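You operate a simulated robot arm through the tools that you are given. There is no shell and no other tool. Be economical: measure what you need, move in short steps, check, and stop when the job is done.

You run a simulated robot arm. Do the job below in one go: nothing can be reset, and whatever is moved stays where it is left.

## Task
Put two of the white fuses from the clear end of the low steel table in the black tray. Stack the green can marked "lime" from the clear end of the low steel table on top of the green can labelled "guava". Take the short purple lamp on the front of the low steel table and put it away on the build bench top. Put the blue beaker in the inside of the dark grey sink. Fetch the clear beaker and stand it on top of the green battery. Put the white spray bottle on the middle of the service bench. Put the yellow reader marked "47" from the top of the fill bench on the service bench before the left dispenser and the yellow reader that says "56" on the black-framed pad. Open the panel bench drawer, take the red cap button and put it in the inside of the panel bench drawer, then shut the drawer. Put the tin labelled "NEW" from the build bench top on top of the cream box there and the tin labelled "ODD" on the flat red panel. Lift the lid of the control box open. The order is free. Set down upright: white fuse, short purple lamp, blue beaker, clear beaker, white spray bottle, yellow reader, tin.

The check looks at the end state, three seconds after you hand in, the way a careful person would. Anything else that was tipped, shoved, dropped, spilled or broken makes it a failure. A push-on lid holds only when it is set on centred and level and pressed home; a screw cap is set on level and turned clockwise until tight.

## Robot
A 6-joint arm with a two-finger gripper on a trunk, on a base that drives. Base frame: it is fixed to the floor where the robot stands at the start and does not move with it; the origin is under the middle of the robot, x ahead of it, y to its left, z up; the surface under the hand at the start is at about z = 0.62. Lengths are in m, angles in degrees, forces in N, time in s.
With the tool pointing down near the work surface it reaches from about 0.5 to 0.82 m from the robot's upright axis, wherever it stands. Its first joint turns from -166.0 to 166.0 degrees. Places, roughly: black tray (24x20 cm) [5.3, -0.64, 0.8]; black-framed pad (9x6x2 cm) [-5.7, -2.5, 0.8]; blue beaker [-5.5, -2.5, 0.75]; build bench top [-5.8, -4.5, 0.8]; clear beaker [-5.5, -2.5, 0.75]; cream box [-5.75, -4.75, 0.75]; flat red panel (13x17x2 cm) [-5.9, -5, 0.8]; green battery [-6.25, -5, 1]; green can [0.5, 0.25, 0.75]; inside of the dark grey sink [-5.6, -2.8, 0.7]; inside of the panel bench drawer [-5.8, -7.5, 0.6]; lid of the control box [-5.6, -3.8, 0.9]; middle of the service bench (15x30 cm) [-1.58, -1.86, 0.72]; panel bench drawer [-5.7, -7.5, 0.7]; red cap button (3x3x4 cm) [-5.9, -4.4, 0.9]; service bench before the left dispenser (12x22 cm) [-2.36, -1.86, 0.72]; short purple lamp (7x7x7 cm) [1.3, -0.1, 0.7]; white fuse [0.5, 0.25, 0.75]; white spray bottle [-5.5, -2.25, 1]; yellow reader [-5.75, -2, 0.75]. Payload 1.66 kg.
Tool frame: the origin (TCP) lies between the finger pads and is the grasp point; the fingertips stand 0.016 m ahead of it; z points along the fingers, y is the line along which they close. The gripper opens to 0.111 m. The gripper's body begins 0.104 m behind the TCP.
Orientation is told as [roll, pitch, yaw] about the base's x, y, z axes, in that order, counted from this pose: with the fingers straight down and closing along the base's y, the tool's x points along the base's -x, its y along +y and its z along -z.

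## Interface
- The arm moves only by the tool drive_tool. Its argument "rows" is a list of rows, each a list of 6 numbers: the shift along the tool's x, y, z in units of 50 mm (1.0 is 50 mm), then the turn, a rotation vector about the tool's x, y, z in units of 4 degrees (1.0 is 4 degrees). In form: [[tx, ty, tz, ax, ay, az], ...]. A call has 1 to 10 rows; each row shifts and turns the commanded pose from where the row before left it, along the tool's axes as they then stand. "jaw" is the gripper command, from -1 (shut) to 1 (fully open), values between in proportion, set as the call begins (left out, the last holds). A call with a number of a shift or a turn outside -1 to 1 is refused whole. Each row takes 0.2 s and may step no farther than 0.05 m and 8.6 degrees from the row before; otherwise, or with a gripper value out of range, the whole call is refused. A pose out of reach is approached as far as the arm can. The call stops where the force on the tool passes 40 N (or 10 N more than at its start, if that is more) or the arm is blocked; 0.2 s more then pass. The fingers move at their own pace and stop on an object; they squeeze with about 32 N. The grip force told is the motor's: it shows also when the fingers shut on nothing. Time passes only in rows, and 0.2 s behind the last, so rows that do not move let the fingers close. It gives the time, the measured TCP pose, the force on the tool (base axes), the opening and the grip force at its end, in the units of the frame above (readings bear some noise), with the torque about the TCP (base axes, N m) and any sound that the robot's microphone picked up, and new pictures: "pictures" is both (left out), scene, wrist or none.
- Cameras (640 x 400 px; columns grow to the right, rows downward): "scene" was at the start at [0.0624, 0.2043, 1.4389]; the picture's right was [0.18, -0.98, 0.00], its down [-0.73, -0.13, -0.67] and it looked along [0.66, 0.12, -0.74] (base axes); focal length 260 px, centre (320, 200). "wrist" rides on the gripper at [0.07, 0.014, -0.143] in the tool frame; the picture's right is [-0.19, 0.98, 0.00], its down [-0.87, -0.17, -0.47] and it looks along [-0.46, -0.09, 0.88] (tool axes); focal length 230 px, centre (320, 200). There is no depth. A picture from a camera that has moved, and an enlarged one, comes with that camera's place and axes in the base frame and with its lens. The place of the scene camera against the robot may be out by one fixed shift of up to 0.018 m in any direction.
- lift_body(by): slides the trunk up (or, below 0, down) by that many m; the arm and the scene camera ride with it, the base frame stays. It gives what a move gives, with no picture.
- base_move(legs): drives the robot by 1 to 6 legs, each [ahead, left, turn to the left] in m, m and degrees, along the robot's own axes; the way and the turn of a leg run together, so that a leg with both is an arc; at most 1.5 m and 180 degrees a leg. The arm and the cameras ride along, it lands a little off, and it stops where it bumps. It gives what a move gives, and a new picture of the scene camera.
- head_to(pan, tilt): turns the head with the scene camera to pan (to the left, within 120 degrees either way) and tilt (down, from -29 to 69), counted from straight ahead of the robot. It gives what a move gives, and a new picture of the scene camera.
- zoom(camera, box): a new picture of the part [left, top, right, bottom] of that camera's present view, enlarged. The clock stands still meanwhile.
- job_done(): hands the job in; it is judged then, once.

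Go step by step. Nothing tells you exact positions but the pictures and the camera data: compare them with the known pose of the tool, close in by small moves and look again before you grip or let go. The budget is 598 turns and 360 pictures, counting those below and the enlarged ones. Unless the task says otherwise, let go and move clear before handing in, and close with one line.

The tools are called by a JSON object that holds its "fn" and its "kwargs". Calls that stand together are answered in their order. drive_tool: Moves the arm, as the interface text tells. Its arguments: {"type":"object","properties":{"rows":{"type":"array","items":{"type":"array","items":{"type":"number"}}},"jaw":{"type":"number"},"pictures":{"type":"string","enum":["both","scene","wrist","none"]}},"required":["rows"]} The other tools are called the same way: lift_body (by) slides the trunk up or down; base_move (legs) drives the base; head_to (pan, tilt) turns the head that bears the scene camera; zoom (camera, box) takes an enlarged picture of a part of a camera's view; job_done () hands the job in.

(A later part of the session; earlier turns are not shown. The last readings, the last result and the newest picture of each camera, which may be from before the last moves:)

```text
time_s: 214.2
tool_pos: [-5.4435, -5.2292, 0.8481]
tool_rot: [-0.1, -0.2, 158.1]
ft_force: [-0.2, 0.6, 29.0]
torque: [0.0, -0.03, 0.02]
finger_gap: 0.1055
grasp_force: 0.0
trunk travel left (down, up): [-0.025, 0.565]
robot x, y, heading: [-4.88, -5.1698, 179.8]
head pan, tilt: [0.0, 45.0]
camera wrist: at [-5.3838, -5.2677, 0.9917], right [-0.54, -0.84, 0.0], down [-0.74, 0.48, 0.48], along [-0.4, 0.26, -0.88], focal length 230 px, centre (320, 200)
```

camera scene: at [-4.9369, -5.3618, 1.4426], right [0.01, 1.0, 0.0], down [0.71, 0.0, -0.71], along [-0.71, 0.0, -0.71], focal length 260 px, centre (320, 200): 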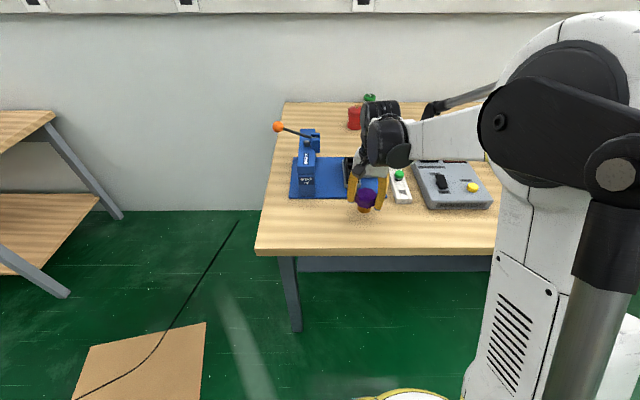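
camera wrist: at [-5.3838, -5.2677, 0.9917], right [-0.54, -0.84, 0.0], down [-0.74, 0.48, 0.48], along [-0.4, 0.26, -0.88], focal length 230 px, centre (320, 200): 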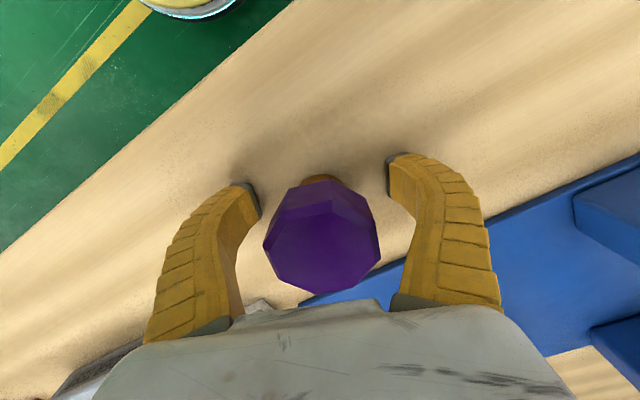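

{"fn": "drive_tool", "kwargs": {"rows": [[0, 0, -0.1, 0, 0, 0], [0, 0, -0.5, 0, 0, 0], [0, 0, -0.9, 0, 0, 0], [0, 0, -0.9, 0, 0, 0], [0, 0, -0.9, 0, 0, 0], [0, 0, -0.9, 0, 0, 0]]}}

```text
time_s: 215.6
tool_pos: [-5.4456, -5.2274, 1.0551]
tool_rot: [0.1, -0.1, 158.2]
ft_force: [0.3, 0.5, 0.5]
torque: [-0.01, 0.01, 0.02]
finger_gap: 0.1109
grasp_force: 0.0
trunk travel left (down, up): [-0.025, 0.565]
robot x, y, heading: [-4.8773, -5.173, 179.6]
head pan, tilt: [0.0, 45.0]
camera scene: at [-4.9367, -5.3617, 1.4427], right [0.01, 1.0, 0.0], down [0.71, 0.0, -0.71], along [-0.71, 0.0, -0.71], focal length 260 px, centre (320, 200)
camera wrist: at [-5.385, -5.2668, 1.199], right [-0.54, -0.84, 0.0], down [-0.74, 0.48, 0.47], along [-0.4, 0.26, -0.88], focal length 230 px, centre (320, 200)
```

scene: 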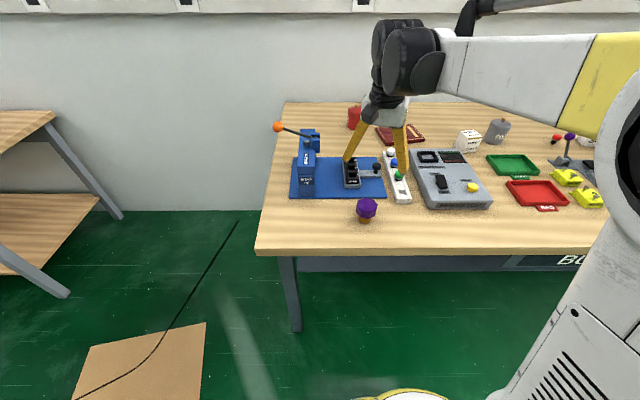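
wrist: 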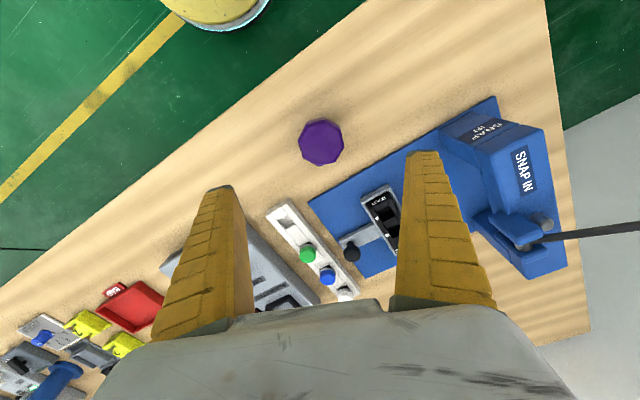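

The lamp is put away. Next the tins: I'll zoom in to read the labels.

{"fn": "drive_tool", "kwargs": {"rows": [[0.5, 0, -0.5, 0, 0, -0.9], [0.5, 0, 0, 0, 0, -0.9], [0, 0, 0, 0, 0, -0.9], [0, 0, 0, 0, 0, -0.9], [0, 0, 0, 0, 0, -0.9], [0, 0, 0, 0, 0, -0.9]], "pictures": "none"}}

{"fn": "head_to", "kwargs": {"pan": -15, "tilt": 35}}

{"fn": "zoom", "kwargs": {"camera": "scene", "box": [180, 70, 440, 230]}}

```text
time_s: 217.0
tool_pos: [-5.3974, -5.2461, 1.0808]
tool_rot: [0.0, -0.1, 179.7]
ft_force: [-0.4, 0.0, 0.1]
torque: [-0.01, 0.01, 0.0]
finger_gap: 0.111
grasp_force: 0.1
trunk travel left (down, up): [-0.025, 0.565]
robot x, y, heading: [-4.8765, -5.1739, 179.3]
head pan, tilt: [0.0, 45.0]
```

```text
time_s: 217.8
tool_pos: [-5.3974, -5.245, 1.0822]
tool_rot: [-0.1, 0.0, 179.7]
ft_force: [0.1, 0.5, -0.5]
torque: [0.01, -0.02, -0.01]
finger_gap: 0.1107
grasp_force: 0.0
trunk travel left (down, up): [-0.025, 0.565]
robot x, y, heading: [-4.8794, -5.1728, 180.0]
head pan, tilt: [-15.0, 35.0]
camera scene: at [-4.9404, -5.339, 1.4574], right [0.26, 0.96, 0.0], down [0.55, -0.15, -0.82], along [-0.79, 0.22, -0.57], focal length 260 px, centre (320, 200)
```

scene: 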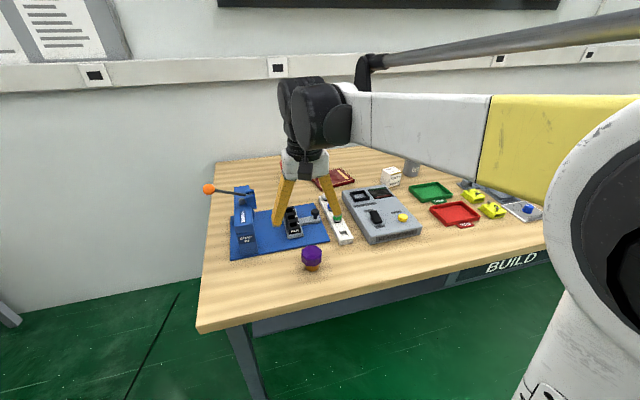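

```text
2.46 times, centred on (310, 150) of scene
camera zoom: at [-4.9404, -5.339, 1.4574], right [0.26, 0.96, 0.0], down [0.55, -0.15, -0.82], along [-0.79, 0.22, -0.57], focal length 640 px, centre (345, 323)
```

zoom: 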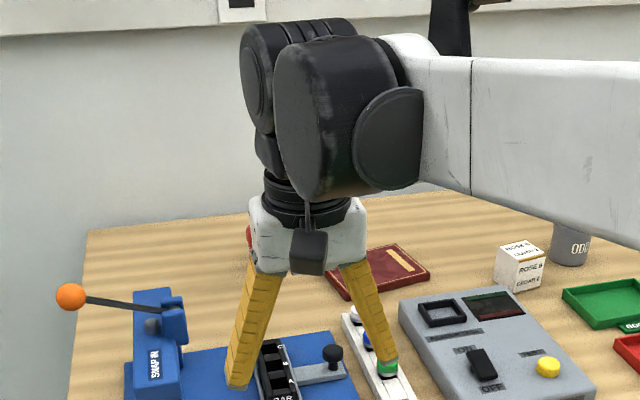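

{"fn": "base_move", "kwargs": {"legs": [[0, -0.25, 0], [0.1, 0, 0]]}}

{"fn": "head_to", "kwargs": {"pan": 0, "tilt": 69}}

```text
time_s: 220.4
tool_pos: [-5.4959, -4.9946, 1.0813]
tool_rot: [-0.1, -0.1, 179.3]
ft_force: [-0.4, 0.0, -0.3]
torque: [0.0, 0.0, 0.0]
finger_gap: 0.1113
grasp_force: 0.0
trunk travel left (down, up): [-0.025, 0.565]
robot x, y, heading: [-4.9732, -4.9238, 179.3]
head pan, tilt: [-15.0, 35.0]
camera scene: at [-5.0387, -5.0908, 1.4574], right [0.27, 0.96, 0.0], down [0.55, -0.15, -0.82], along [-0.79, 0.22, -0.57], focal length 260 px, centre (320, 200)
```

scene: 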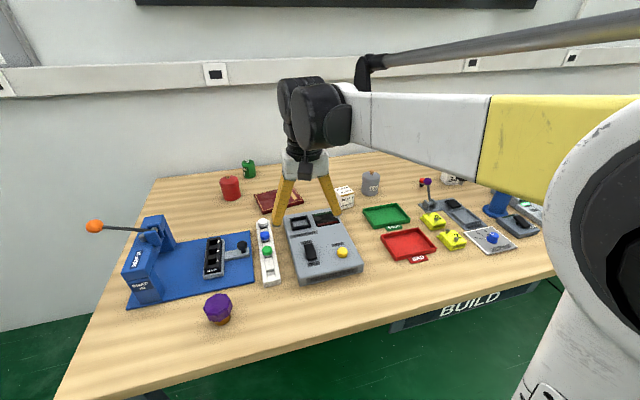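

```text
time_s: 221.3
tool_pos: [-5.4945, -4.9958, 1.0821]
tool_rot: [-0.1, -0.1, 179.3]
ft_force: [0.1, 0.7, -0.2]
torque: [0.01, 0.0, 0.0]
finger_gap: 0.1106
grasp_force: 0.0
trunk travel left (down, up): [-0.025, 0.565]
robot x, y, heading: [-4.9764, -4.9227, 179.2]
head pan, tilt: [0.0, 68.8]
camera scene: at [-5.0095, -5.1138, 1.4138], right [0.01, 1.0, 0.0], down [0.93, -0.01, -0.36], along [-0.36, 0.0, -0.93], focal length 260 px, centre (320, 200)
```

scene: 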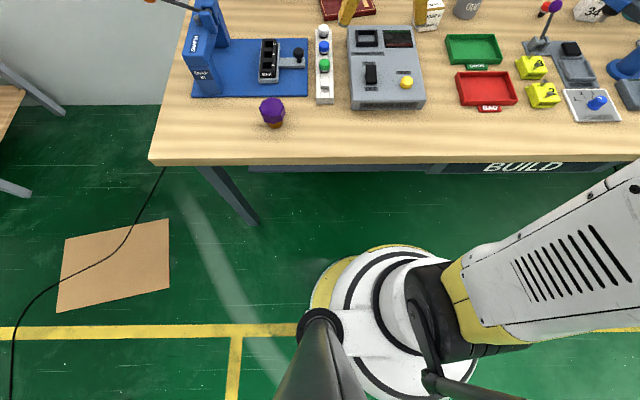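

{"fn": "head_to", "kwargs": {"pan": -10, "tilt": 35}}

{"fn": "zoom", "kwargs": {"camera": "scene", "box": [190, 140, 400, 270]}}

```text
time_s: 222.3
tool_pos: [-5.495, -4.9946, 1.0829]
tool_rot: [-0.2, -0.1, 179.3]
ft_force: [-0.7, -0.5, 0.9]
torque: [0.01, 0.01, 0.02]
finger_gap: 0.111
grasp_force: 0.0
trunk travel left (down, up): [-0.025, 0.565]
robot x, y, heading: [-4.9756, -4.9231, 179.3]
head pan, tilt: [-10.0, 35.0]
camera scene: at [-5.0401, -5.0982, 1.4574], right [0.19, 0.98, 0.0], down [0.56, -0.11, -0.82], along [-0.8, 0.15, -0.57], focal length 260 px, centre (320, 200)
```

scene: 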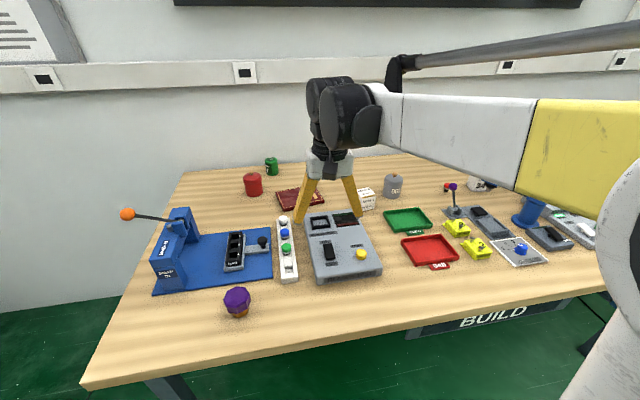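

```text
3.05 times, centred on (295, 205) of scene
camera zoom: at [-5.0401, -5.0982, 1.4574], right [0.19, 0.98, 0.0], down [0.56, -0.11, -0.82], along [-0.8, 0.15, -0.57], focal length 792 px, centre (396, 185)
```

zoom: 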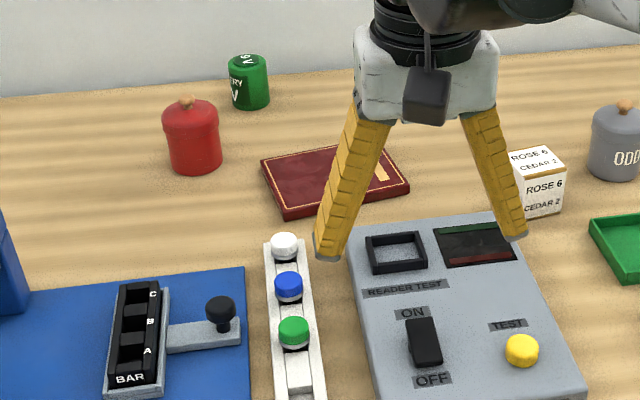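

{"fn": "base_move", "kwargs": {"legs": [[0.13, -0.1, 0]]}}

{"fn": "drive_tool", "kwargs": {"rows": [[-0.8, 0, -0.4, 0, 0, 0], [-0.8, 0, -0.4, 0, 0, 0], [-0.8, 0, 0, 0, 0, 0], [0, 0, 0, 0, 0, 0]], "pictures": "wrist"}}

```text
time_s: 223.8
tool_pos: [-5.623, -4.8908, 1.0828]
tool_rot: [-0.1, -0.1, 179.2]
ft_force: [-0.8, -0.7, -1.0]
torque: [-0.01, -0.03, 0.0]
finger_gap: 0.1108
grasp_force: 0.0
trunk travel left (down, up): [-0.025, 0.565]
robot x, y, heading: [-5.1032, -4.8241, 179.1]
head pan, tilt: [-10.0, 35.0]
camera scene: at [-5.1692, -4.9957, 1.4574], right [0.19, 0.98, 0.0], down [0.56, -0.11, -0.82], along [-0.8, 0.15, -0.57], focal length 260 px, centre (320, 200)
```

scene: 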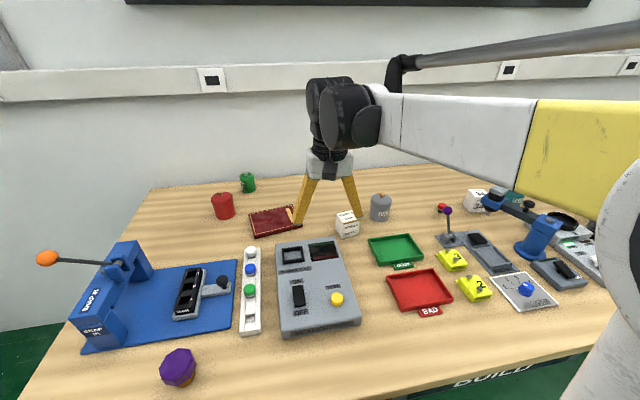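

```text
time_s: 224.8
tool_pos: [-5.7453, -4.8911, 1.1222]
tool_rot: [-0.1, 0.0, 179.2]
ft_force: [-0.2, -0.9, 0.0]
torque: [0.02, -0.06, 0.01]
finger_gap: 0.1112
grasp_force: 0.1
trunk travel left (down, up): [-0.025, 0.565]
robot x, y, heading: [-5.1044, -4.82, 179.5]
head pan, tilt: [-10.0, 35.0]
camera wrist: at [-5.6753, -4.9049, 1.2647], right [-0.2, -0.98, 0.0], down [-0.86, 0.18, 0.47], along [-0.46, 0.1, -0.88], focal length 230 px, centre (320, 200)
```

wrist: 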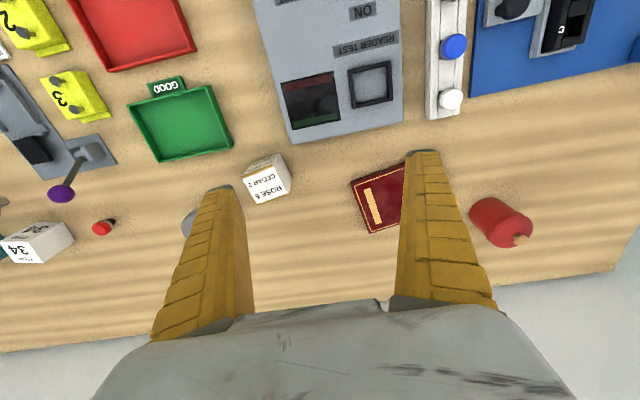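

{"fn": "zoom", "kwargs": {"camera": "wrist", "box": [440, 160, 600, 260]}}

{"fn": "zoom", "kwargs": {"camera": "scene", "box": [190, 150, 300, 250]}}

```text
4.00 times, centred on (520, 210) of wrist
camera zoom: at [-5.6753, -4.9049, 1.2647], right [-0.2, -0.98, 0.0], down [-0.86, 0.18, 0.47], along [-0.46, 0.1, -0.88], focal length 920 px, centre (-480, 160)
```

zoom: 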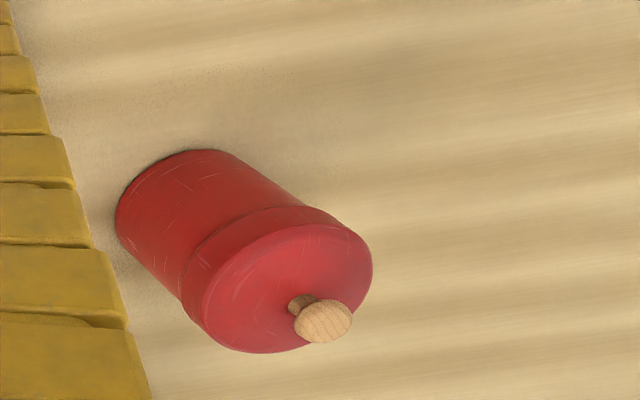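

```text
4.00 times, centred on (245, 200) of scene
camera zoom: at [-5.1693, -4.9959, 1.4574], right [0.19, 0.98, 0.0], down [0.56, -0.11, -0.82], along [-0.8, 0.15, -0.57], focal length 1040 px, centre (620, 200)
```

zoom: 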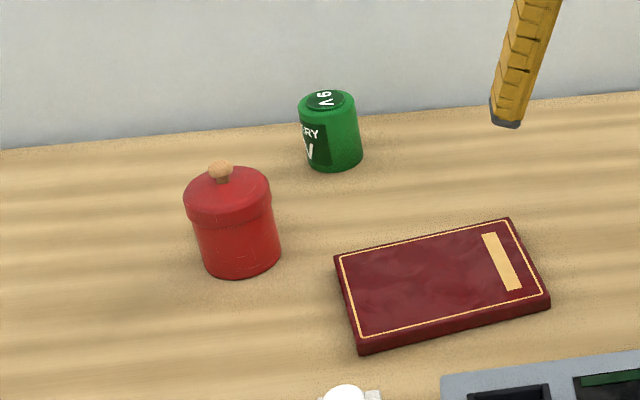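

Red tin's label isn't visible from here. I'll start with ODD and move above it.

{"fn": "drive_tool", "kwargs": {"rows": [[-0.4, -0.85, 0, 0, 0, 0], [-0.4, -0.85, 0, 0, 0, 0], [-0.4, -0.85, 0, 0, 0, 0], [-0.4, -0.85, 0, 0, 0, 0], [-0.4, -0.85, 0, 0, 0, 0], [-0.2, -0.85, 0, 0, 0, 0], [0, 0, 0, 0, 0, 0]], "pictures": "wrist"}}

```text
time_s: 226.4
tool_pos: [-5.8442, -4.6457, 1.1219]
tool_rot: [-0.1, -0.2, 179.1]
ft_force: [0.4, 0.4, 0.1]
torque: [-0.03, -0.02, 0.02]
finger_gap: 0.1108
grasp_force: 0.0
out of reach, approached as far as the arm can: row 6
trunk travel left (down, up): [-0.025, 0.565]
robot x, y, heading: [-5.1031, -4.8234, 179.2]
head pan, tilt: [-10.0, 35.0]
camera wrist: at [-5.7761, -4.6601, 1.2652], right [-0.2, -0.98, 0.0], down [-0.86, 0.18, 0.47], along [-0.46, 0.1, -0.88], focal length 230 px, centre (320, 200)
```

wrist: 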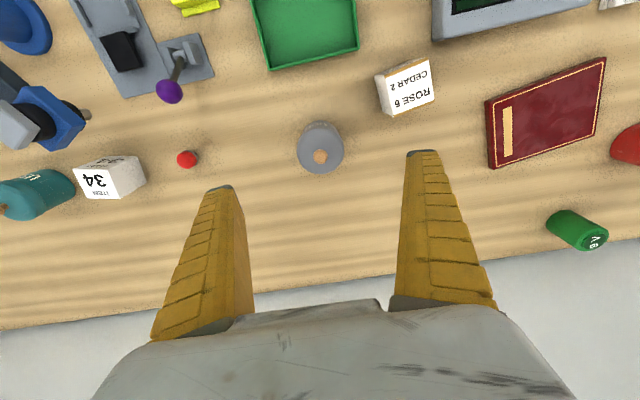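

{"fn": "lift_body", "kwargs": {"by": 0.2}}

{"fn": "drive_tool", "kwargs": {"rows": [[0, 0, 0.9, 0, 0, 0], [0, 0, 0.9, 0, 0, 0], [0, 0, 0.9, 0, 0, 0], [0, 0, 0.9, 0, 0, 0], [0, 0, 0.9, 0, 0, 0], [-0.5, -0.1, 0.6, 0, 0, 0], [0, 0, 0, 0, 0, 0]], "pictures": "wrist"}}

{"fn": "zoom", "kwargs": {"camera": "wrist", "box": [220, 80, 420, 230]}}

```text
time_s: 228.6
tool_pos: [-5.8457, -4.6462, 1.3224]
tool_rot: [-0.2, -0.1, 179.2]
ft_force: [0.5, 0.1, 0.4]
torque: [0.01, 0.0, 0.02]
finger_gap: 0.1107
grasp_force: 0.1
trunk travel left (down, up): [-0.225, 0.365]
robot x, y, heading: [-5.1026, -4.8203, 179.2]
head pan, tilt: [-10.0, 35.0]
```

```text
time_s: 230.2
tool_pos: [-5.8697, -4.6406, 1.067]
tool_rot: [-0.1, -0.2, 179.2]
ft_force: [-1.0, -0.1, -0.3]
torque: [0.01, -0.01, 0.01]
finger_gap: 0.1107
grasp_force: 0.1
trunk travel left (down, up): [-0.225, 0.365]
robot x, y, heading: [-5.106, -4.8198, 179.5]
head pan, tilt: [-10.0, 35.0]
camera wrist: at [-5.8007, -4.6553, 1.2099], right [-0.2, -0.98, 0.0], down [-0.86, 0.18, 0.47], along [-0.46, 0.1, -0.88], focal length 230 px, centre (320, 200)
```

wrist: 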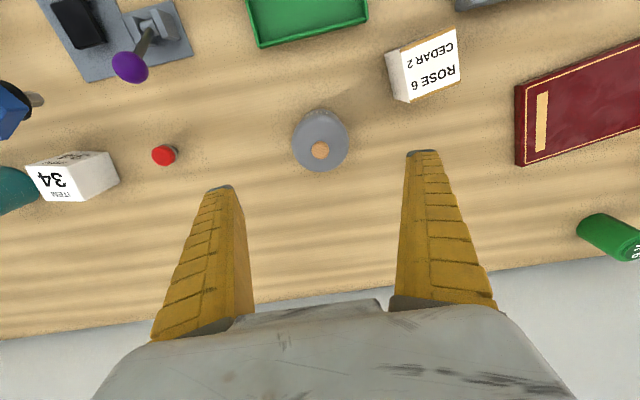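

```text
2.67 times, centred on (320, 155) of wrist
camera zoom: at [-5.8007, -4.6553, 1.2099], right [-0.2, -0.98, 0.0], down [-0.86, 0.18, 0.47], along [-0.46, 0.1, -0.88], focal length 614 px, centre (320, 320)
```

zoom: 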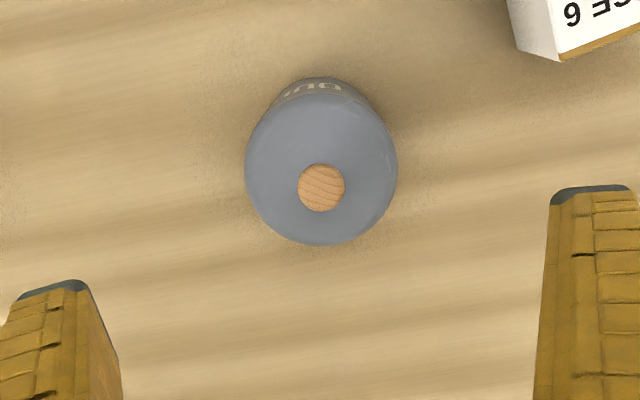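

{"fn": "drive_tool", "kwargs": {"rows": [[-0.15, -0.03, 0.85, 0, 0, 0], [0, 0, 0.85, 0, 0, 0], [0, 0, 0.85, 0, 0, 0], [0, 0, 0.85, 0, 0, 0], [0, 0, 0.85, 0, 0, 0], [0, 0, 0, 0, 0, 0]], "pictures": "wrist"}}

```text
time_s: 231.6
tool_pos: [-5.8783, -4.6364, 0.8573]
tool_rot: [-0.2, -0.2, 179.2]
ft_force: [0.5, -0.4, 0.9]
torque: [0.01, 0.02, 0.02]
finger_gap: 0.1112
grasp_force: 0.1
trunk travel left (down, up): [-0.225, 0.365]
robot x, y, heading: [-5.1037, -4.8232, 179.1]
head pan, tilt: [-10.0, 35.0]
camera wrist: at [-5.8094, -4.6525, 1.0001], right [-0.2, -0.98, 0.0], down [-0.86, 0.18, 0.47], along [-0.46, 0.1, -0.88], focal length 230 px, centre (320, 200)
```

wrist: 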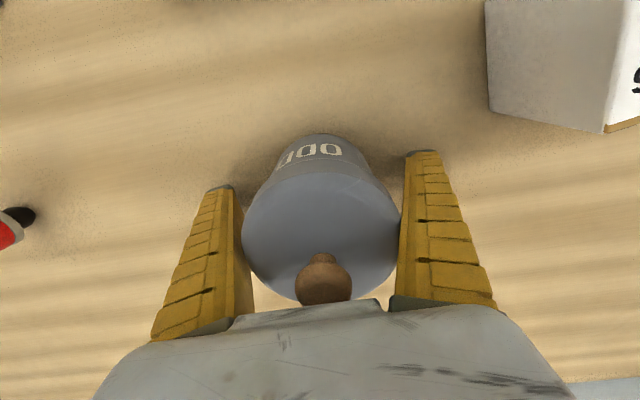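

{"fn": "drive_tool", "kwargs": {"rows": [[0, 0, 0, 0, 0, 0], [0, 0, 0, 0, 0, 0], [0, 0, 0, 0, 0, 0]], "jaw": -1, "pictures": "wrist"}}

```text
time_s: 232.3
tool_pos: [-5.8778, -4.6375, 0.8572]
tool_rot: [-0.2, -0.1, 179.2]
ft_force: [0.9, 1.2, 2.5]
torque: [0.04, -0.07, 0.04]
finger_gap: 0.0681
grasp_force: 31.8
trunk travel left (down, up): [-0.225, 0.365]
robot x, y, heading: [-5.1076, -4.8215, 179.0]
head pan, tilt: [-10.0, 35.0]
heard: snap
camera wrist: at [-5.8094, -4.6524, 1.0006], right [-0.2, -0.98, 0.0], down [-0.86, 0.18, 0.47], along [-0.46, 0.1, -0.88], focal length 230 px, centre (320, 200)
```

wrist: 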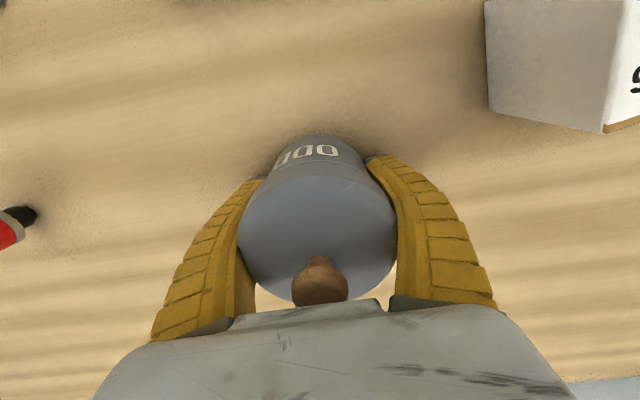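

A snap was heard, so I'll inspect the tin before lifting.

{"fn": "zoom", "kwargs": {"camera": "wrist", "box": [220, 120, 420, 320]}}

{"fn": "head_to", "kwargs": {"pan": -25, "tilt": 45}}

```text
2.00 times, centred on (320, 220) of wrist
camera zoom: at [-5.8094, -4.6524, 1.0006], right [-0.2, -0.98, 0.0], down [-0.86, 0.18, 0.47], along [-0.46, 0.1, -0.88], focal length 460 px, centre (320, 160)
```

zoom: 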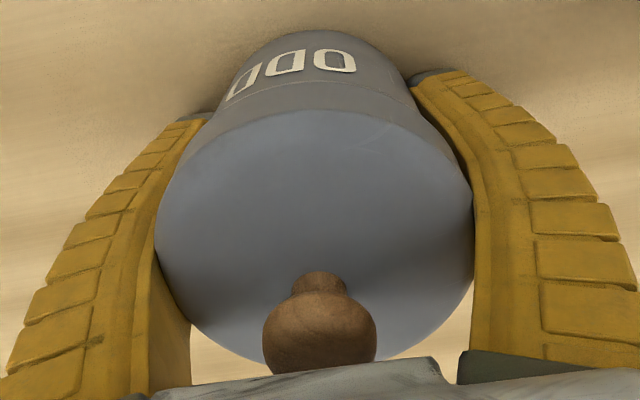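

```text
time_s: 233.1
tool_pos: [-5.8787, -4.6367, 0.858]
tool_rot: [-0.1, -0.2, 179.3]
ft_force: [1.3, 0.6, 2.3]
torque: [-0.01, -0.12, 0.03]
finger_gap: 0.0677
grasp_force: 32.7
trunk travel left (down, up): [-0.225, 0.365]
robot x, y, heading: [-5.1019, -4.8239, 179.1]
head pan, tilt: [-25.0, 45.0]
camera scene: at [-5.1554, -4.977, 1.6427], right [0.43, 0.9, 0.0], down [0.64, -0.31, -0.71], along [-0.64, 0.31, -0.71], focal length 260 px, centre (320, 200)
```

scene: 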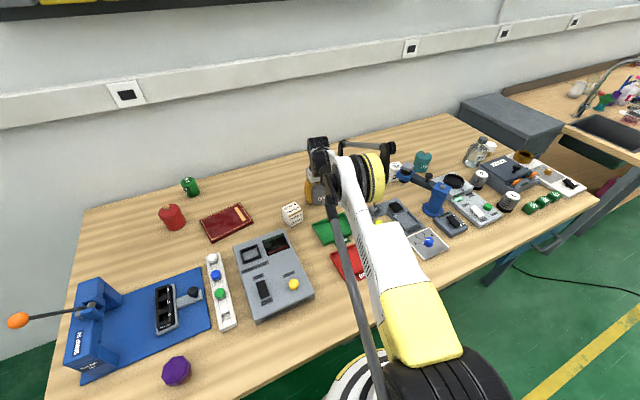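

{"fn": "drive_tool", "kwargs": {"rows": [[0, 0, -0.4, 0, 0, 0], [0, 0, -0.8, 0, 0, 0], [0, 0, -0.8, 0, 0, 0], [0, 0, -0.8, 0, 0, 0], [0, 0, 0, 0, 0, 0]], "pictures": "both"}}

{"fn": "zoom", "kwargs": {"camera": "scene", "box": [270, 110, 390, 220]}}

```text
time_s: 234.3
tool_pos: [-5.8785, -4.6374, 0.9966]
tool_rot: [-0.2, -0.1, 179.1]
ft_force: [-0.1, 0.8, -0.5]
torque: [-0.03, 0.01, 0.01]
finger_gap: 0.0669
grasp_force: 31.9
trunk travel left (down, up): [-0.225, 0.365]
robot x, y, heading: [-5.1016, -4.8197, 179.2]
head pan, tilt: [-25.0, 45.0]
camera scene: at [-5.156, -4.9769, 1.6426], right [0.44, 0.9, 0.0], down [0.64, -0.31, -0.71], along [-0.64, 0.31, -0.71], focal length 260 px, centre (320, 200)
camera wrist: at [-5.8085, -4.6533, 1.1396], right [-0.2, -0.98, 0.0], down [-0.86, 0.18, 0.47], along [-0.46, 0.1, -0.88], focal length 230 px, centre (320, 200)
```

scene: 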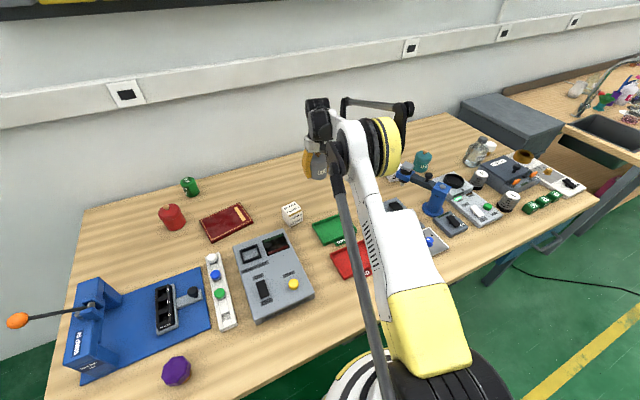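
wrist: 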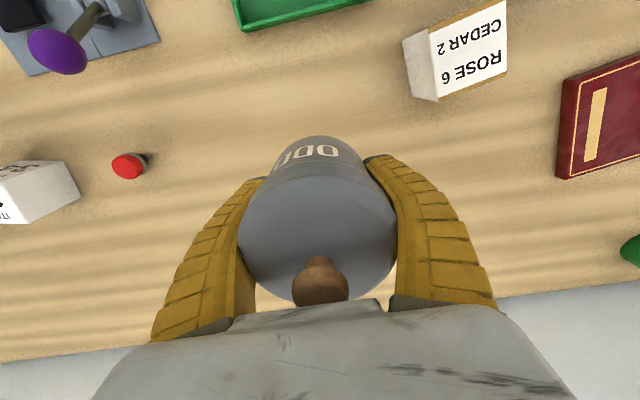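

```text
3.64 times, centred on (330, 165) of scene
camera zoom: at [-5.156, -4.9769, 1.6426], right [0.44, 0.9, 0.0], down [0.64, -0.31, -0.71], along [-0.64, 0.31, -0.71], focal length 945 px, centre (284, 327)
```

zoom: 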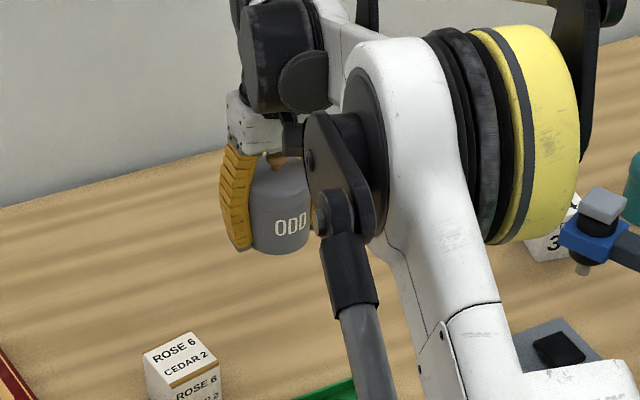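

ODD is whole, with its lid on. I'll shift left to bring it over the red panel.

{"fn": "base_move", "kwargs": {"legs": [[0.02, 0.22, 0.8]]}}

{"fn": "drive_tool", "kwargs": {"rows": [[0, 0.7, 0, 0, 0, 0], [0, 0.7, 0, 0, 0, 0], [0, 0.7, 0, 0, 0, 0], [0, 0, 0, 0, 0, 0]], "pictures": "wrist"}}

```text
time_s: 236.0
tool_pos: [-5.9015, -4.8723, 0.9958]
tool_rot: [-0.1, -0.1, 179.9]
ft_force: [-0.9, -0.9, -1.4]
torque: [0.04, 0.0, -0.02]
finger_gap: 0.0669
grasp_force: 32.0
trunk travel left (down, up): [-0.225, 0.365]
robot x, y, heading: [-5.1253, -5.048, 179.9]
head pan, tilt: [-25.0, 45.0]
camera scene: at [-5.1754, -5.2014, 1.6425], right [0.42, 0.91, 0.0], down [0.64, -0.3, -0.71], along [-0.64, 0.3, -0.71], focal length 260 px, centre (320, 200)
```

scene: 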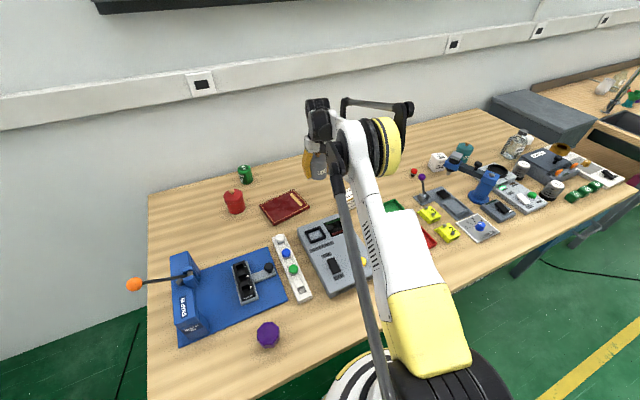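

```text
time_s: 237.0
tool_pos: [-5.9027, -4.9757, 0.9956]
tool_rot: [0.0, -0.1, 179.9]
ft_force: [0.0, -0.5, -0.7]
torque: [-0.02, 0.0, -0.02]
finger_gap: 0.0669
grasp_force: 31.7
trunk travel left (down, up): [-0.225, 0.365]
robot x, y, heading: [-5.1251, -5.044, 179.9]
head pan, tilt: [-25.0, 45.0]
camera wrist: at [-5.8319, -4.9901, 1.1392], right [-0.19, -0.98, 0.0], down [-0.86, 0.17, 0.47], along [-0.47, 0.09, -0.88], focal length 230 px, centre (320, 200)
```

wrist: 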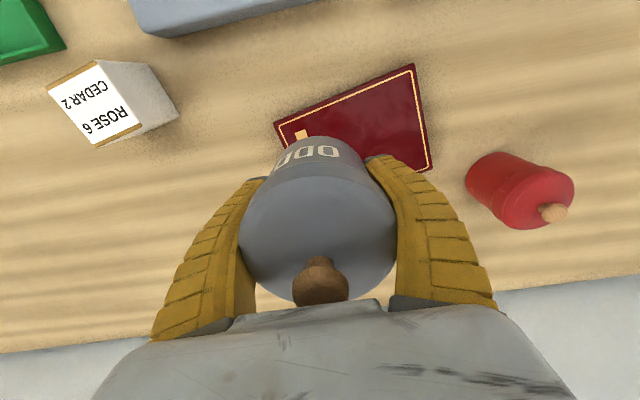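

{"fn": "drive_tool", "kwargs": {"rows": [[-0.3, 0.92, 0, 0, 0, 0], [0, 0, 0.8, 0, 0, 0], [0, 0, 0.8, 0, 0, 0], [0, 0, 0.3, 0, 0, 0], [0, 0, 0, 0, 0, 0]], "pictures": "wrist"}}

```text
time_s: 238.2
tool_pos: [-5.9175, -5.0226, 0.8998]
tool_rot: [-0.1, -0.1, 180.0]
ft_force: [-0.9, -0.2, -1.4]
torque: [0.0, 0.01, 0.01]
finger_gap: 0.0666
grasp_force: 31.9
trunk travel left (down, up): [-0.225, 0.365]
robot x, y, heading: [-5.126, -5.042, 179.7]
head pan, tilt: [-25.0, 45.0]
camera wrist: at [-5.8474, -5.0366, 1.0429], right [-0.19, -0.98, 0.0], down [-0.86, 0.17, 0.47], along [-0.47, 0.09, -0.88], focal length 230 px, centre (320, 200)
```

wrist: 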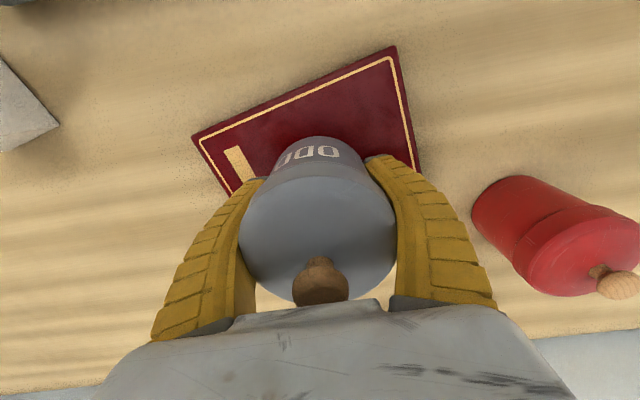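

{"fn": "drive_tool", "kwargs": {"rows": [[0, 0, 0.2, 0, 0, 0], [0, 0, 0.1, 0, 0, 0], [0, 0, 0.06, 0, 0, 0], [0, 0, 0.06, 0, 0, 0], [0, 0, 0.06, 0, 0, 0], [0, 0, 0, 0, 0, 0]], "pictures": "none"}}

```text
time_s: 239.6
tool_pos: [-5.9171, -5.0218, 0.8759]
tool_rot: [-0.1, -0.2, 179.8]
ft_force: [0.3, 0.1, -1.4]
torque: [-0.02, -0.01, 0.01]
finger_gap: 0.0668
grasp_force: 32.2
trunk travel left (down, up): [-0.225, 0.365]
robot x, y, heading: [-5.1222, -5.0419, 180.1]
head pan, tilt: [-25.0, 45.0]
```

{"fn": "drive_tool", "kwargs": {"rows": [[0, 0, 0.05, 0, 0, 0], [0, 0, 0.05, 0, 0, 0], [0, 0, 0, 0, 0, 0]], "pictures": "none"}}

```text
time_s: 240.4
tool_pos: [-5.9184, -5.0215, 0.8733]
tool_rot: [-0.2, -0.2, 179.8]
ft_force: [-5.1, -0.9, 13.9]
torque: [-0.07, -0.39, -0.03]
finger_gap: 0.0676
grasp_force: 31.7
trunk travel left (down, up): [-0.225, 0.365]
robot x, y, heading: [-5.1297, -5.0435, 180.0]
head pan, tilt: [-25.0, 45.0]
```

{"fn": "drive_tool", "kwargs": {"rows": [[0, 0, 0, 0, 0, 0], [0, 0, 0, 0, 0, 0], [0, 0, 0, 0, 0, 0]], "jaw": 1, "pictures": "wrist"}}

{"fn": "drive_tool", "kwargs": {"rows": [[0, 0, -0.5, 0, 0, 0], [0, 0, -0.8, 0, 0, 0], [0, 0, -0.9, 0, 0, 0], [0, 0, -0.9, 0, 0, 0], [0, 0, 0, 0, 0, 0]]}}

```text
time_s: 241.2
tool_pos: [-5.9171, -5.0221, 0.8728]
tool_rot: [-0.1, -0.2, 179.9]
ft_force: [-0.3, 1.0, 0.3]
torque: [0.02, -0.01, -0.05]
finger_gap: 0.1108
grasp_force: 0.0
trunk travel left (down, up): [-0.225, 0.365]
robot x, y, heading: [-5.1254, -5.0458, 180.1]
head pan, tilt: [-25.0, 45.0]
heard: snap
camera wrist: at [-5.8474, -5.0365, 1.0154], right [-0.19, -0.98, 0.0], down [-0.86, 0.17, 0.47], along [-0.47, 0.09, -0.88], focal length 230 px, centre (320, 200)
```

wrist: 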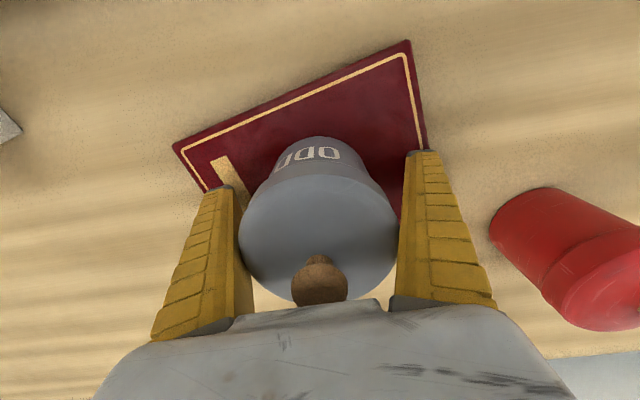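

```text
time_s: 242.4
tool_pos: [-5.9197, -5.0207, 1.0244]
tool_rot: [0.0, -0.1, 179.9]
ft_force: [0.2, 0.7, -0.2]
torque: [-0.05, 0.02, -0.01]
finger_gap: 0.1108
grasp_force: 0.1
trunk travel left (down, up): [-0.225, 0.365]
robot x, y, heading: [-5.1271, -5.0413, 179.9]
head pan, tilt: [-25.0, 45.0]
camera scene: at [-5.1754, -5.2005, 1.6426], right [0.42, 0.91, 0.0], down [0.64, -0.3, -0.71], along [-0.64, 0.3, -0.71], focal length 260 px, centre (320, 200)
camera wrist: at [-5.8495, -5.0354, 1.1687], right [-0.19, -0.98, 0.0], down [-0.86, 0.17, 0.47], along [-0.47, 0.09, -0.88], focal length 230 px, centre (320, 200)
```

scene: 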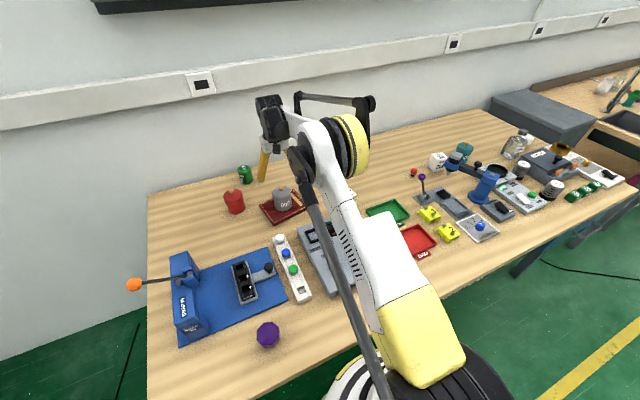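
wrist: 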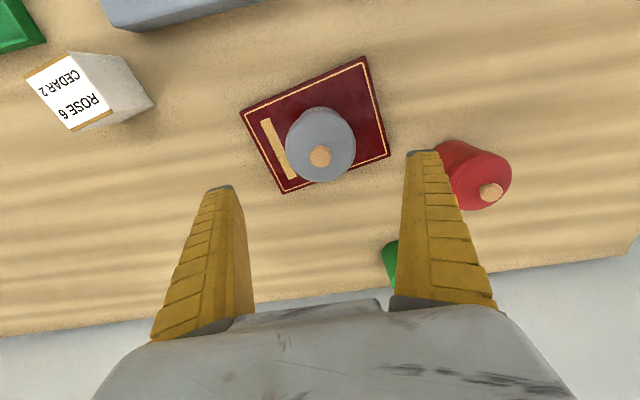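

{"fn": "zoom", "kwargs": {"camera": "wrist", "box": [240, 60, 400, 200]}}

{"fn": "zoom", "kwargs": {"camera": "scene", "box": [210, 150, 330, 240]}}

```text
2.86 times, centred on (320, 130) of wrist
camera zoom: at [-5.8495, -5.0354, 1.1687], right [-0.19, -0.98, 0.0], down [-0.86, 0.17, 0.47], along [-0.47, 0.09, -0.88], focal length 657 px, centre (320, 400)
```

zoom: 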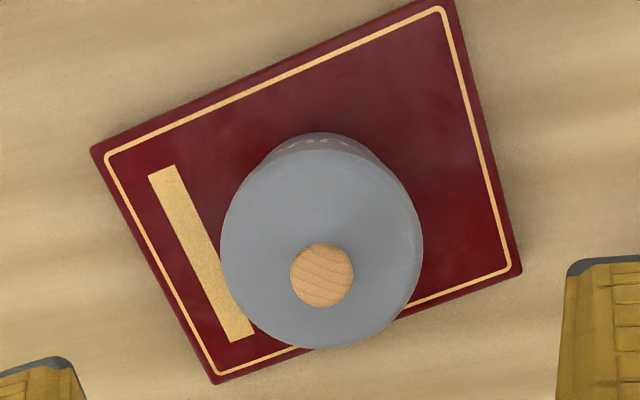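

```text
4.44 times, centred on (270, 195) of scene
camera zoom: at [-5.1754, -5.2005, 1.6426], right [0.42, 0.91, 0.0], down [0.64, -0.3, -0.71], along [-0.64, 0.3, -0.71], focal length 1155 px, centre (542, 222)
```

zoom: 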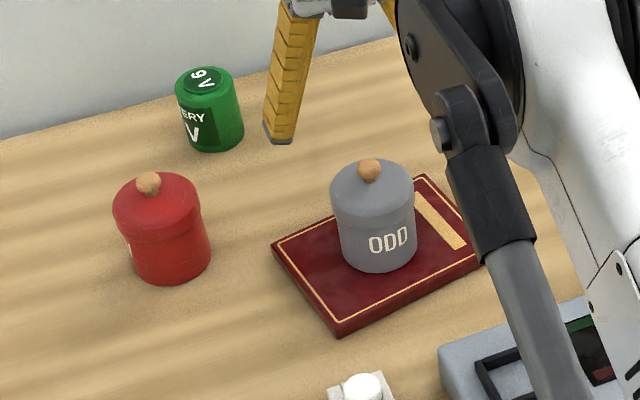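

ODD sits on the panel with its lid seated. The red tin has a label on its far-left side, so it's probably NEW. I'll shift left and tilt the tool outward to reach it.

{"fn": "base_move", "kwargs": {"legs": [[0, 0.17, 0]]}}

{"fn": "drive_tool", "kwargs": {"rows": [[0, 0, 0, 0, -0.9, 0], [0, 0, 0, 0, -0.9, 0], [0, 0, 0, 0, -0.9, 0], [0, 0, 0, 0, -0.9, 0], [0, 0, 0, 0, -0.9, 0], [0, 0, 0, 0, 0, 0]], "pictures": "wrist"}}

```text
time_s: 243.9
tool_pos: [-5.9193, -5.1924, 1.025]
tool_rot: [0.0, -0.2, 179.9]
ft_force: [0.2, -1.3, -0.5]
torque: [0.08, -0.02, 0.0]
finger_gap: 0.111
grasp_force: 0.0
trunk travel left (down, up): [-0.225, 0.365]
robot x, y, heading: [-5.1204, -5.2165, 179.8]
head pan, tilt: [-25.0, 45.0]
camera scene: at [-5.1759, -5.3719, 1.6425], right [0.43, 0.91, 0.0], down [0.64, -0.3, -0.71], along [-0.64, 0.3, -0.71], focal length 260 px, centre (320, 200)
```

scene: 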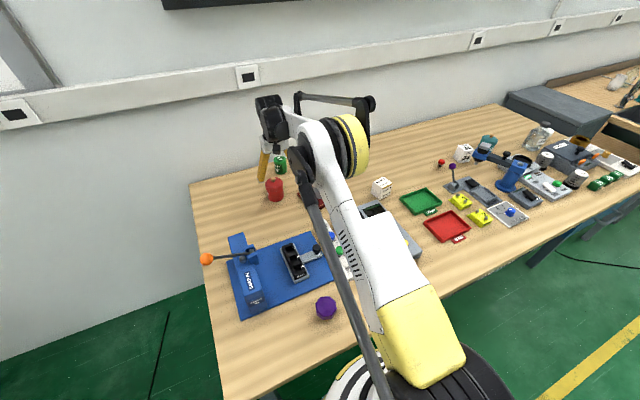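

```text
time_s: 245.3
tool_pos: [-5.9203, -5.1904, 1.025]
tool_rot: [-0.1, -18.1, 179.9]
ft_force: [-0.1, -0.2, -0.2]
torque: [0.0, -0.01, -0.02]
finger_gap: 0.1108
grasp_force: 0.1
trunk travel left (down, up): [-0.225, 0.365]
robot x, y, heading: [-5.1308, -5.2148, 179.8]
head pan, tilt: [-25.0, 45.0]
camera wrist: at [-5.809, -5.2041, 1.14], right [-0.18, -0.98, 0.06], down [-0.67, 0.17, 0.72], along [-0.72, 0.09, -0.69], focal length 230 px, centre (320, 200)
```

wrist: 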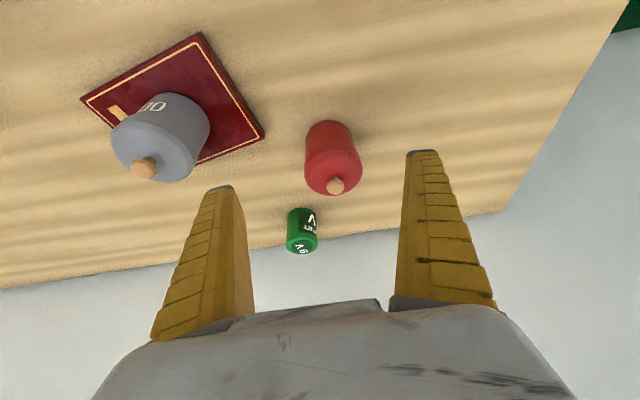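

{"fn": "drive_tool", "kwargs": {"rows": [[-0.83, 0.13, 0.27, 0, 0, 0], [-0.83, 0.13, 0.27, 0, 0, 0], [0.15, 0, 0.46, 0, 0, 0], [0.15, 0, 0.46, 0, 0, 0], [0, 0, 0, 0, 0, 0]], "pictures": "wrist"}}

```text
time_s: 246.5
tool_pos: [-6.006, -5.2031, 0.9763]
tool_rot: [-0.1, -18.2, 179.9]
ft_force: [0.1, 0.7, -0.1]
torque: [0.02, 0.01, 0.0]
finger_gap: 0.1106
grasp_force: 0.1
trunk travel left (down, up): [-0.225, 0.365]
robot x, y, heading: [-5.1237, -5.2142, 179.6]
head pan, tilt: [-25.0, 45.0]
camera wrist: at [-5.8966, -5.2172, 1.0914], right [-0.18, -0.98, 0.06], down [-0.68, 0.17, 0.72], along [-0.71, 0.09, -0.69], focal length 230 px, centre (320, 200)
```

wrist: 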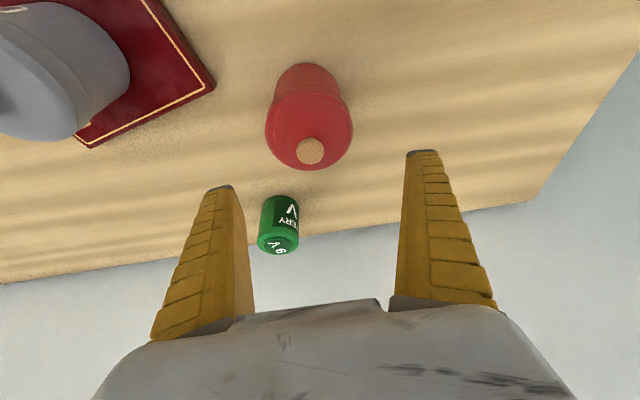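

{"fn": "drive_tool", "kwargs": {"rows": [[0.28, -0.04, 0.73, 0, 0, 0], [0.28, 0, 0.73, 0, 0, 0], [0.28, 0, 0.73, 0, 0, 0], [0, 0, 0, 0, 0, 0]], "pictures": "wrist"}}

```text
time_s: 247.5
tool_pos: [-6.0018, -5.1998, 0.8597]
tool_rot: [-0.1, -18.2, 180.0]
ft_force: [-0.7, 0.4, 0.3]
torque: [0.03, -0.01, -0.03]
finger_gap: 0.1109
grasp_force: 0.2
trunk travel left (down, up): [-0.225, 0.365]
robot x, y, heading: [-5.1249, -5.2165, 179.7]
head pan, tilt: [-25.0, 45.0]
camera wrist: at [-5.8909, -5.2147, 0.9745], right [-0.18, -0.98, 0.06], down [-0.68, 0.17, 0.72], along [-0.71, 0.09, -0.69], focal length 230 px, centre (320, 200)
```

wrist: 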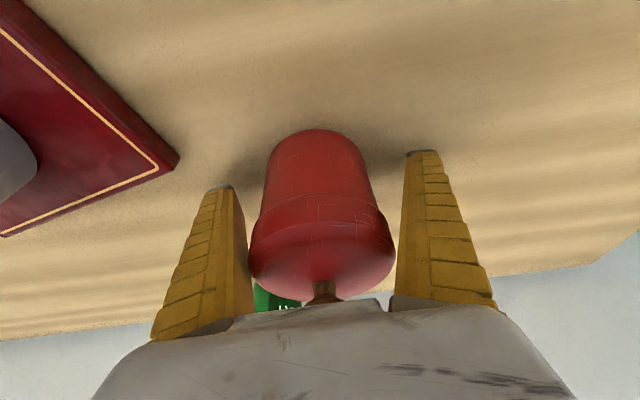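

{"fn": "drive_tool", "kwargs": {"rows": [[0, 0, 0, 0, 0, 0], [0, 0, 0, 0, 0, 0], [0, 0, 0, 0, 0, 0]], "jaw": -1, "pictures": "none"}}

{"fn": "drive_tool", "kwargs": {"rows": [[-0.12, 0, -0.38, 0, 0, 0], [-0.25, 0, -0.76, 0, 0, 0], [-0.25, 0, -0.76, 0, 0, 0], [-0.25, 0, -0.76, 0, 0, 0], [0, 0, 0, 0, 0, 0]], "pictures": "both"}}

```text
time_s: 248.3
tool_pos: [-6.0011, -5.2003, 0.8604]
tool_rot: [-0.1, -18.2, 179.8]
ft_force: [0.3, 0.5, 1.4]
torque: [0.08, -0.08, -0.03]
finger_gap: 0.0692
grasp_force: 31.5
trunk travel left (down, up): [-0.225, 0.365]
robot x, y, heading: [-5.1267, -5.2132, 179.9]
head pan, tilt: [-25.0, 45.0]
heard: snap
```

```text
time_s: 249.5
tool_pos: [-6.002, -5.2007, 1.0009]
tool_rot: [-0.1, -18.2, 179.9]
ft_force: [0.4, -0.7, -1.1]
torque: [-0.02, 0.03, 0.02]
finger_gap: 0.068
grasp_force: 32.0
trunk travel left (down, up): [-0.225, 0.365]
robot x, y, heading: [-5.1242, -5.2143, 179.9]
head pan, tilt: [-25.0, 45.0]
camera scene: at [-5.1762, -5.3708, 1.6426], right [0.43, 0.91, 0.0], down [0.64, -0.3, -0.71], along [-0.64, 0.3, -0.71], focal length 260 px, centre (320, 200)
camera wrist: at [-5.8915, -5.2148, 1.1159], right [-0.18, -0.98, 0.06], down [-0.68, 0.17, 0.72], along [-0.71, 0.09, -0.69], focal length 230 px, centre (320, 200)
```

scene: 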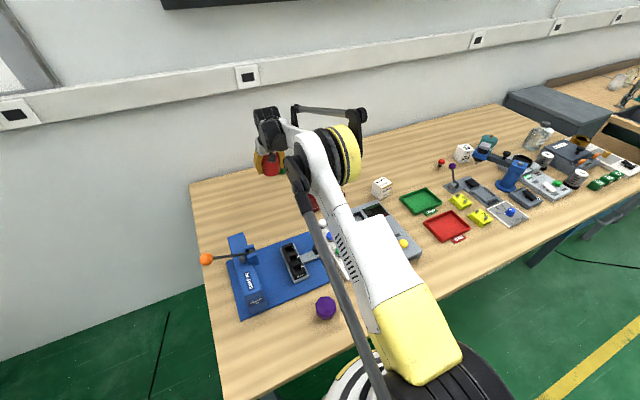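
wrist: 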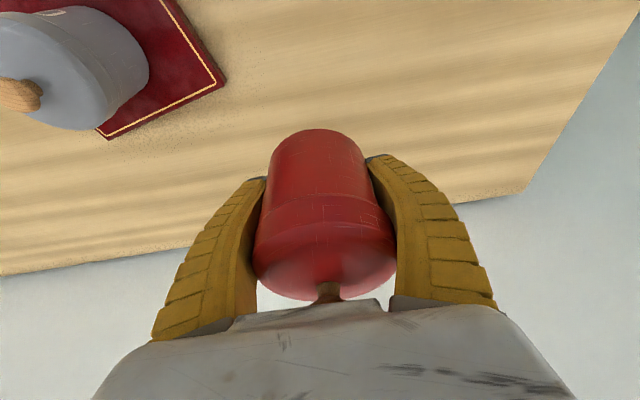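

{"fn": "zoom", "kwargs": {"camera": "scene", "box": [230, 120, 330, 200]}}

```text
5.00 times, centred on (280, 160) of scene
camera zoom: at [-5.1762, -5.3708, 1.6426], right [0.43, 0.91, 0.0], down [0.64, -0.3, -0.71], along [-0.64, 0.3, -0.71], focal length 1300 px, centre (520, 400)
```

zoom: 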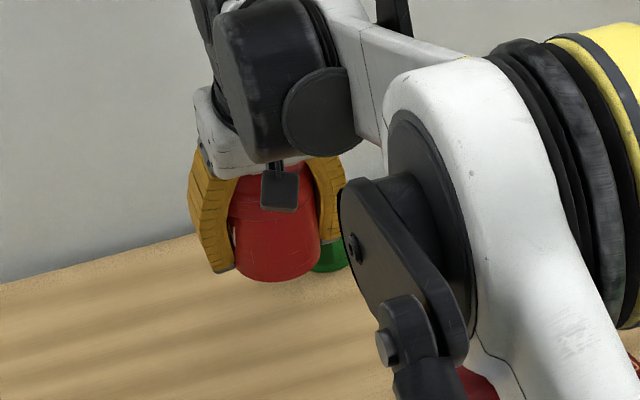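

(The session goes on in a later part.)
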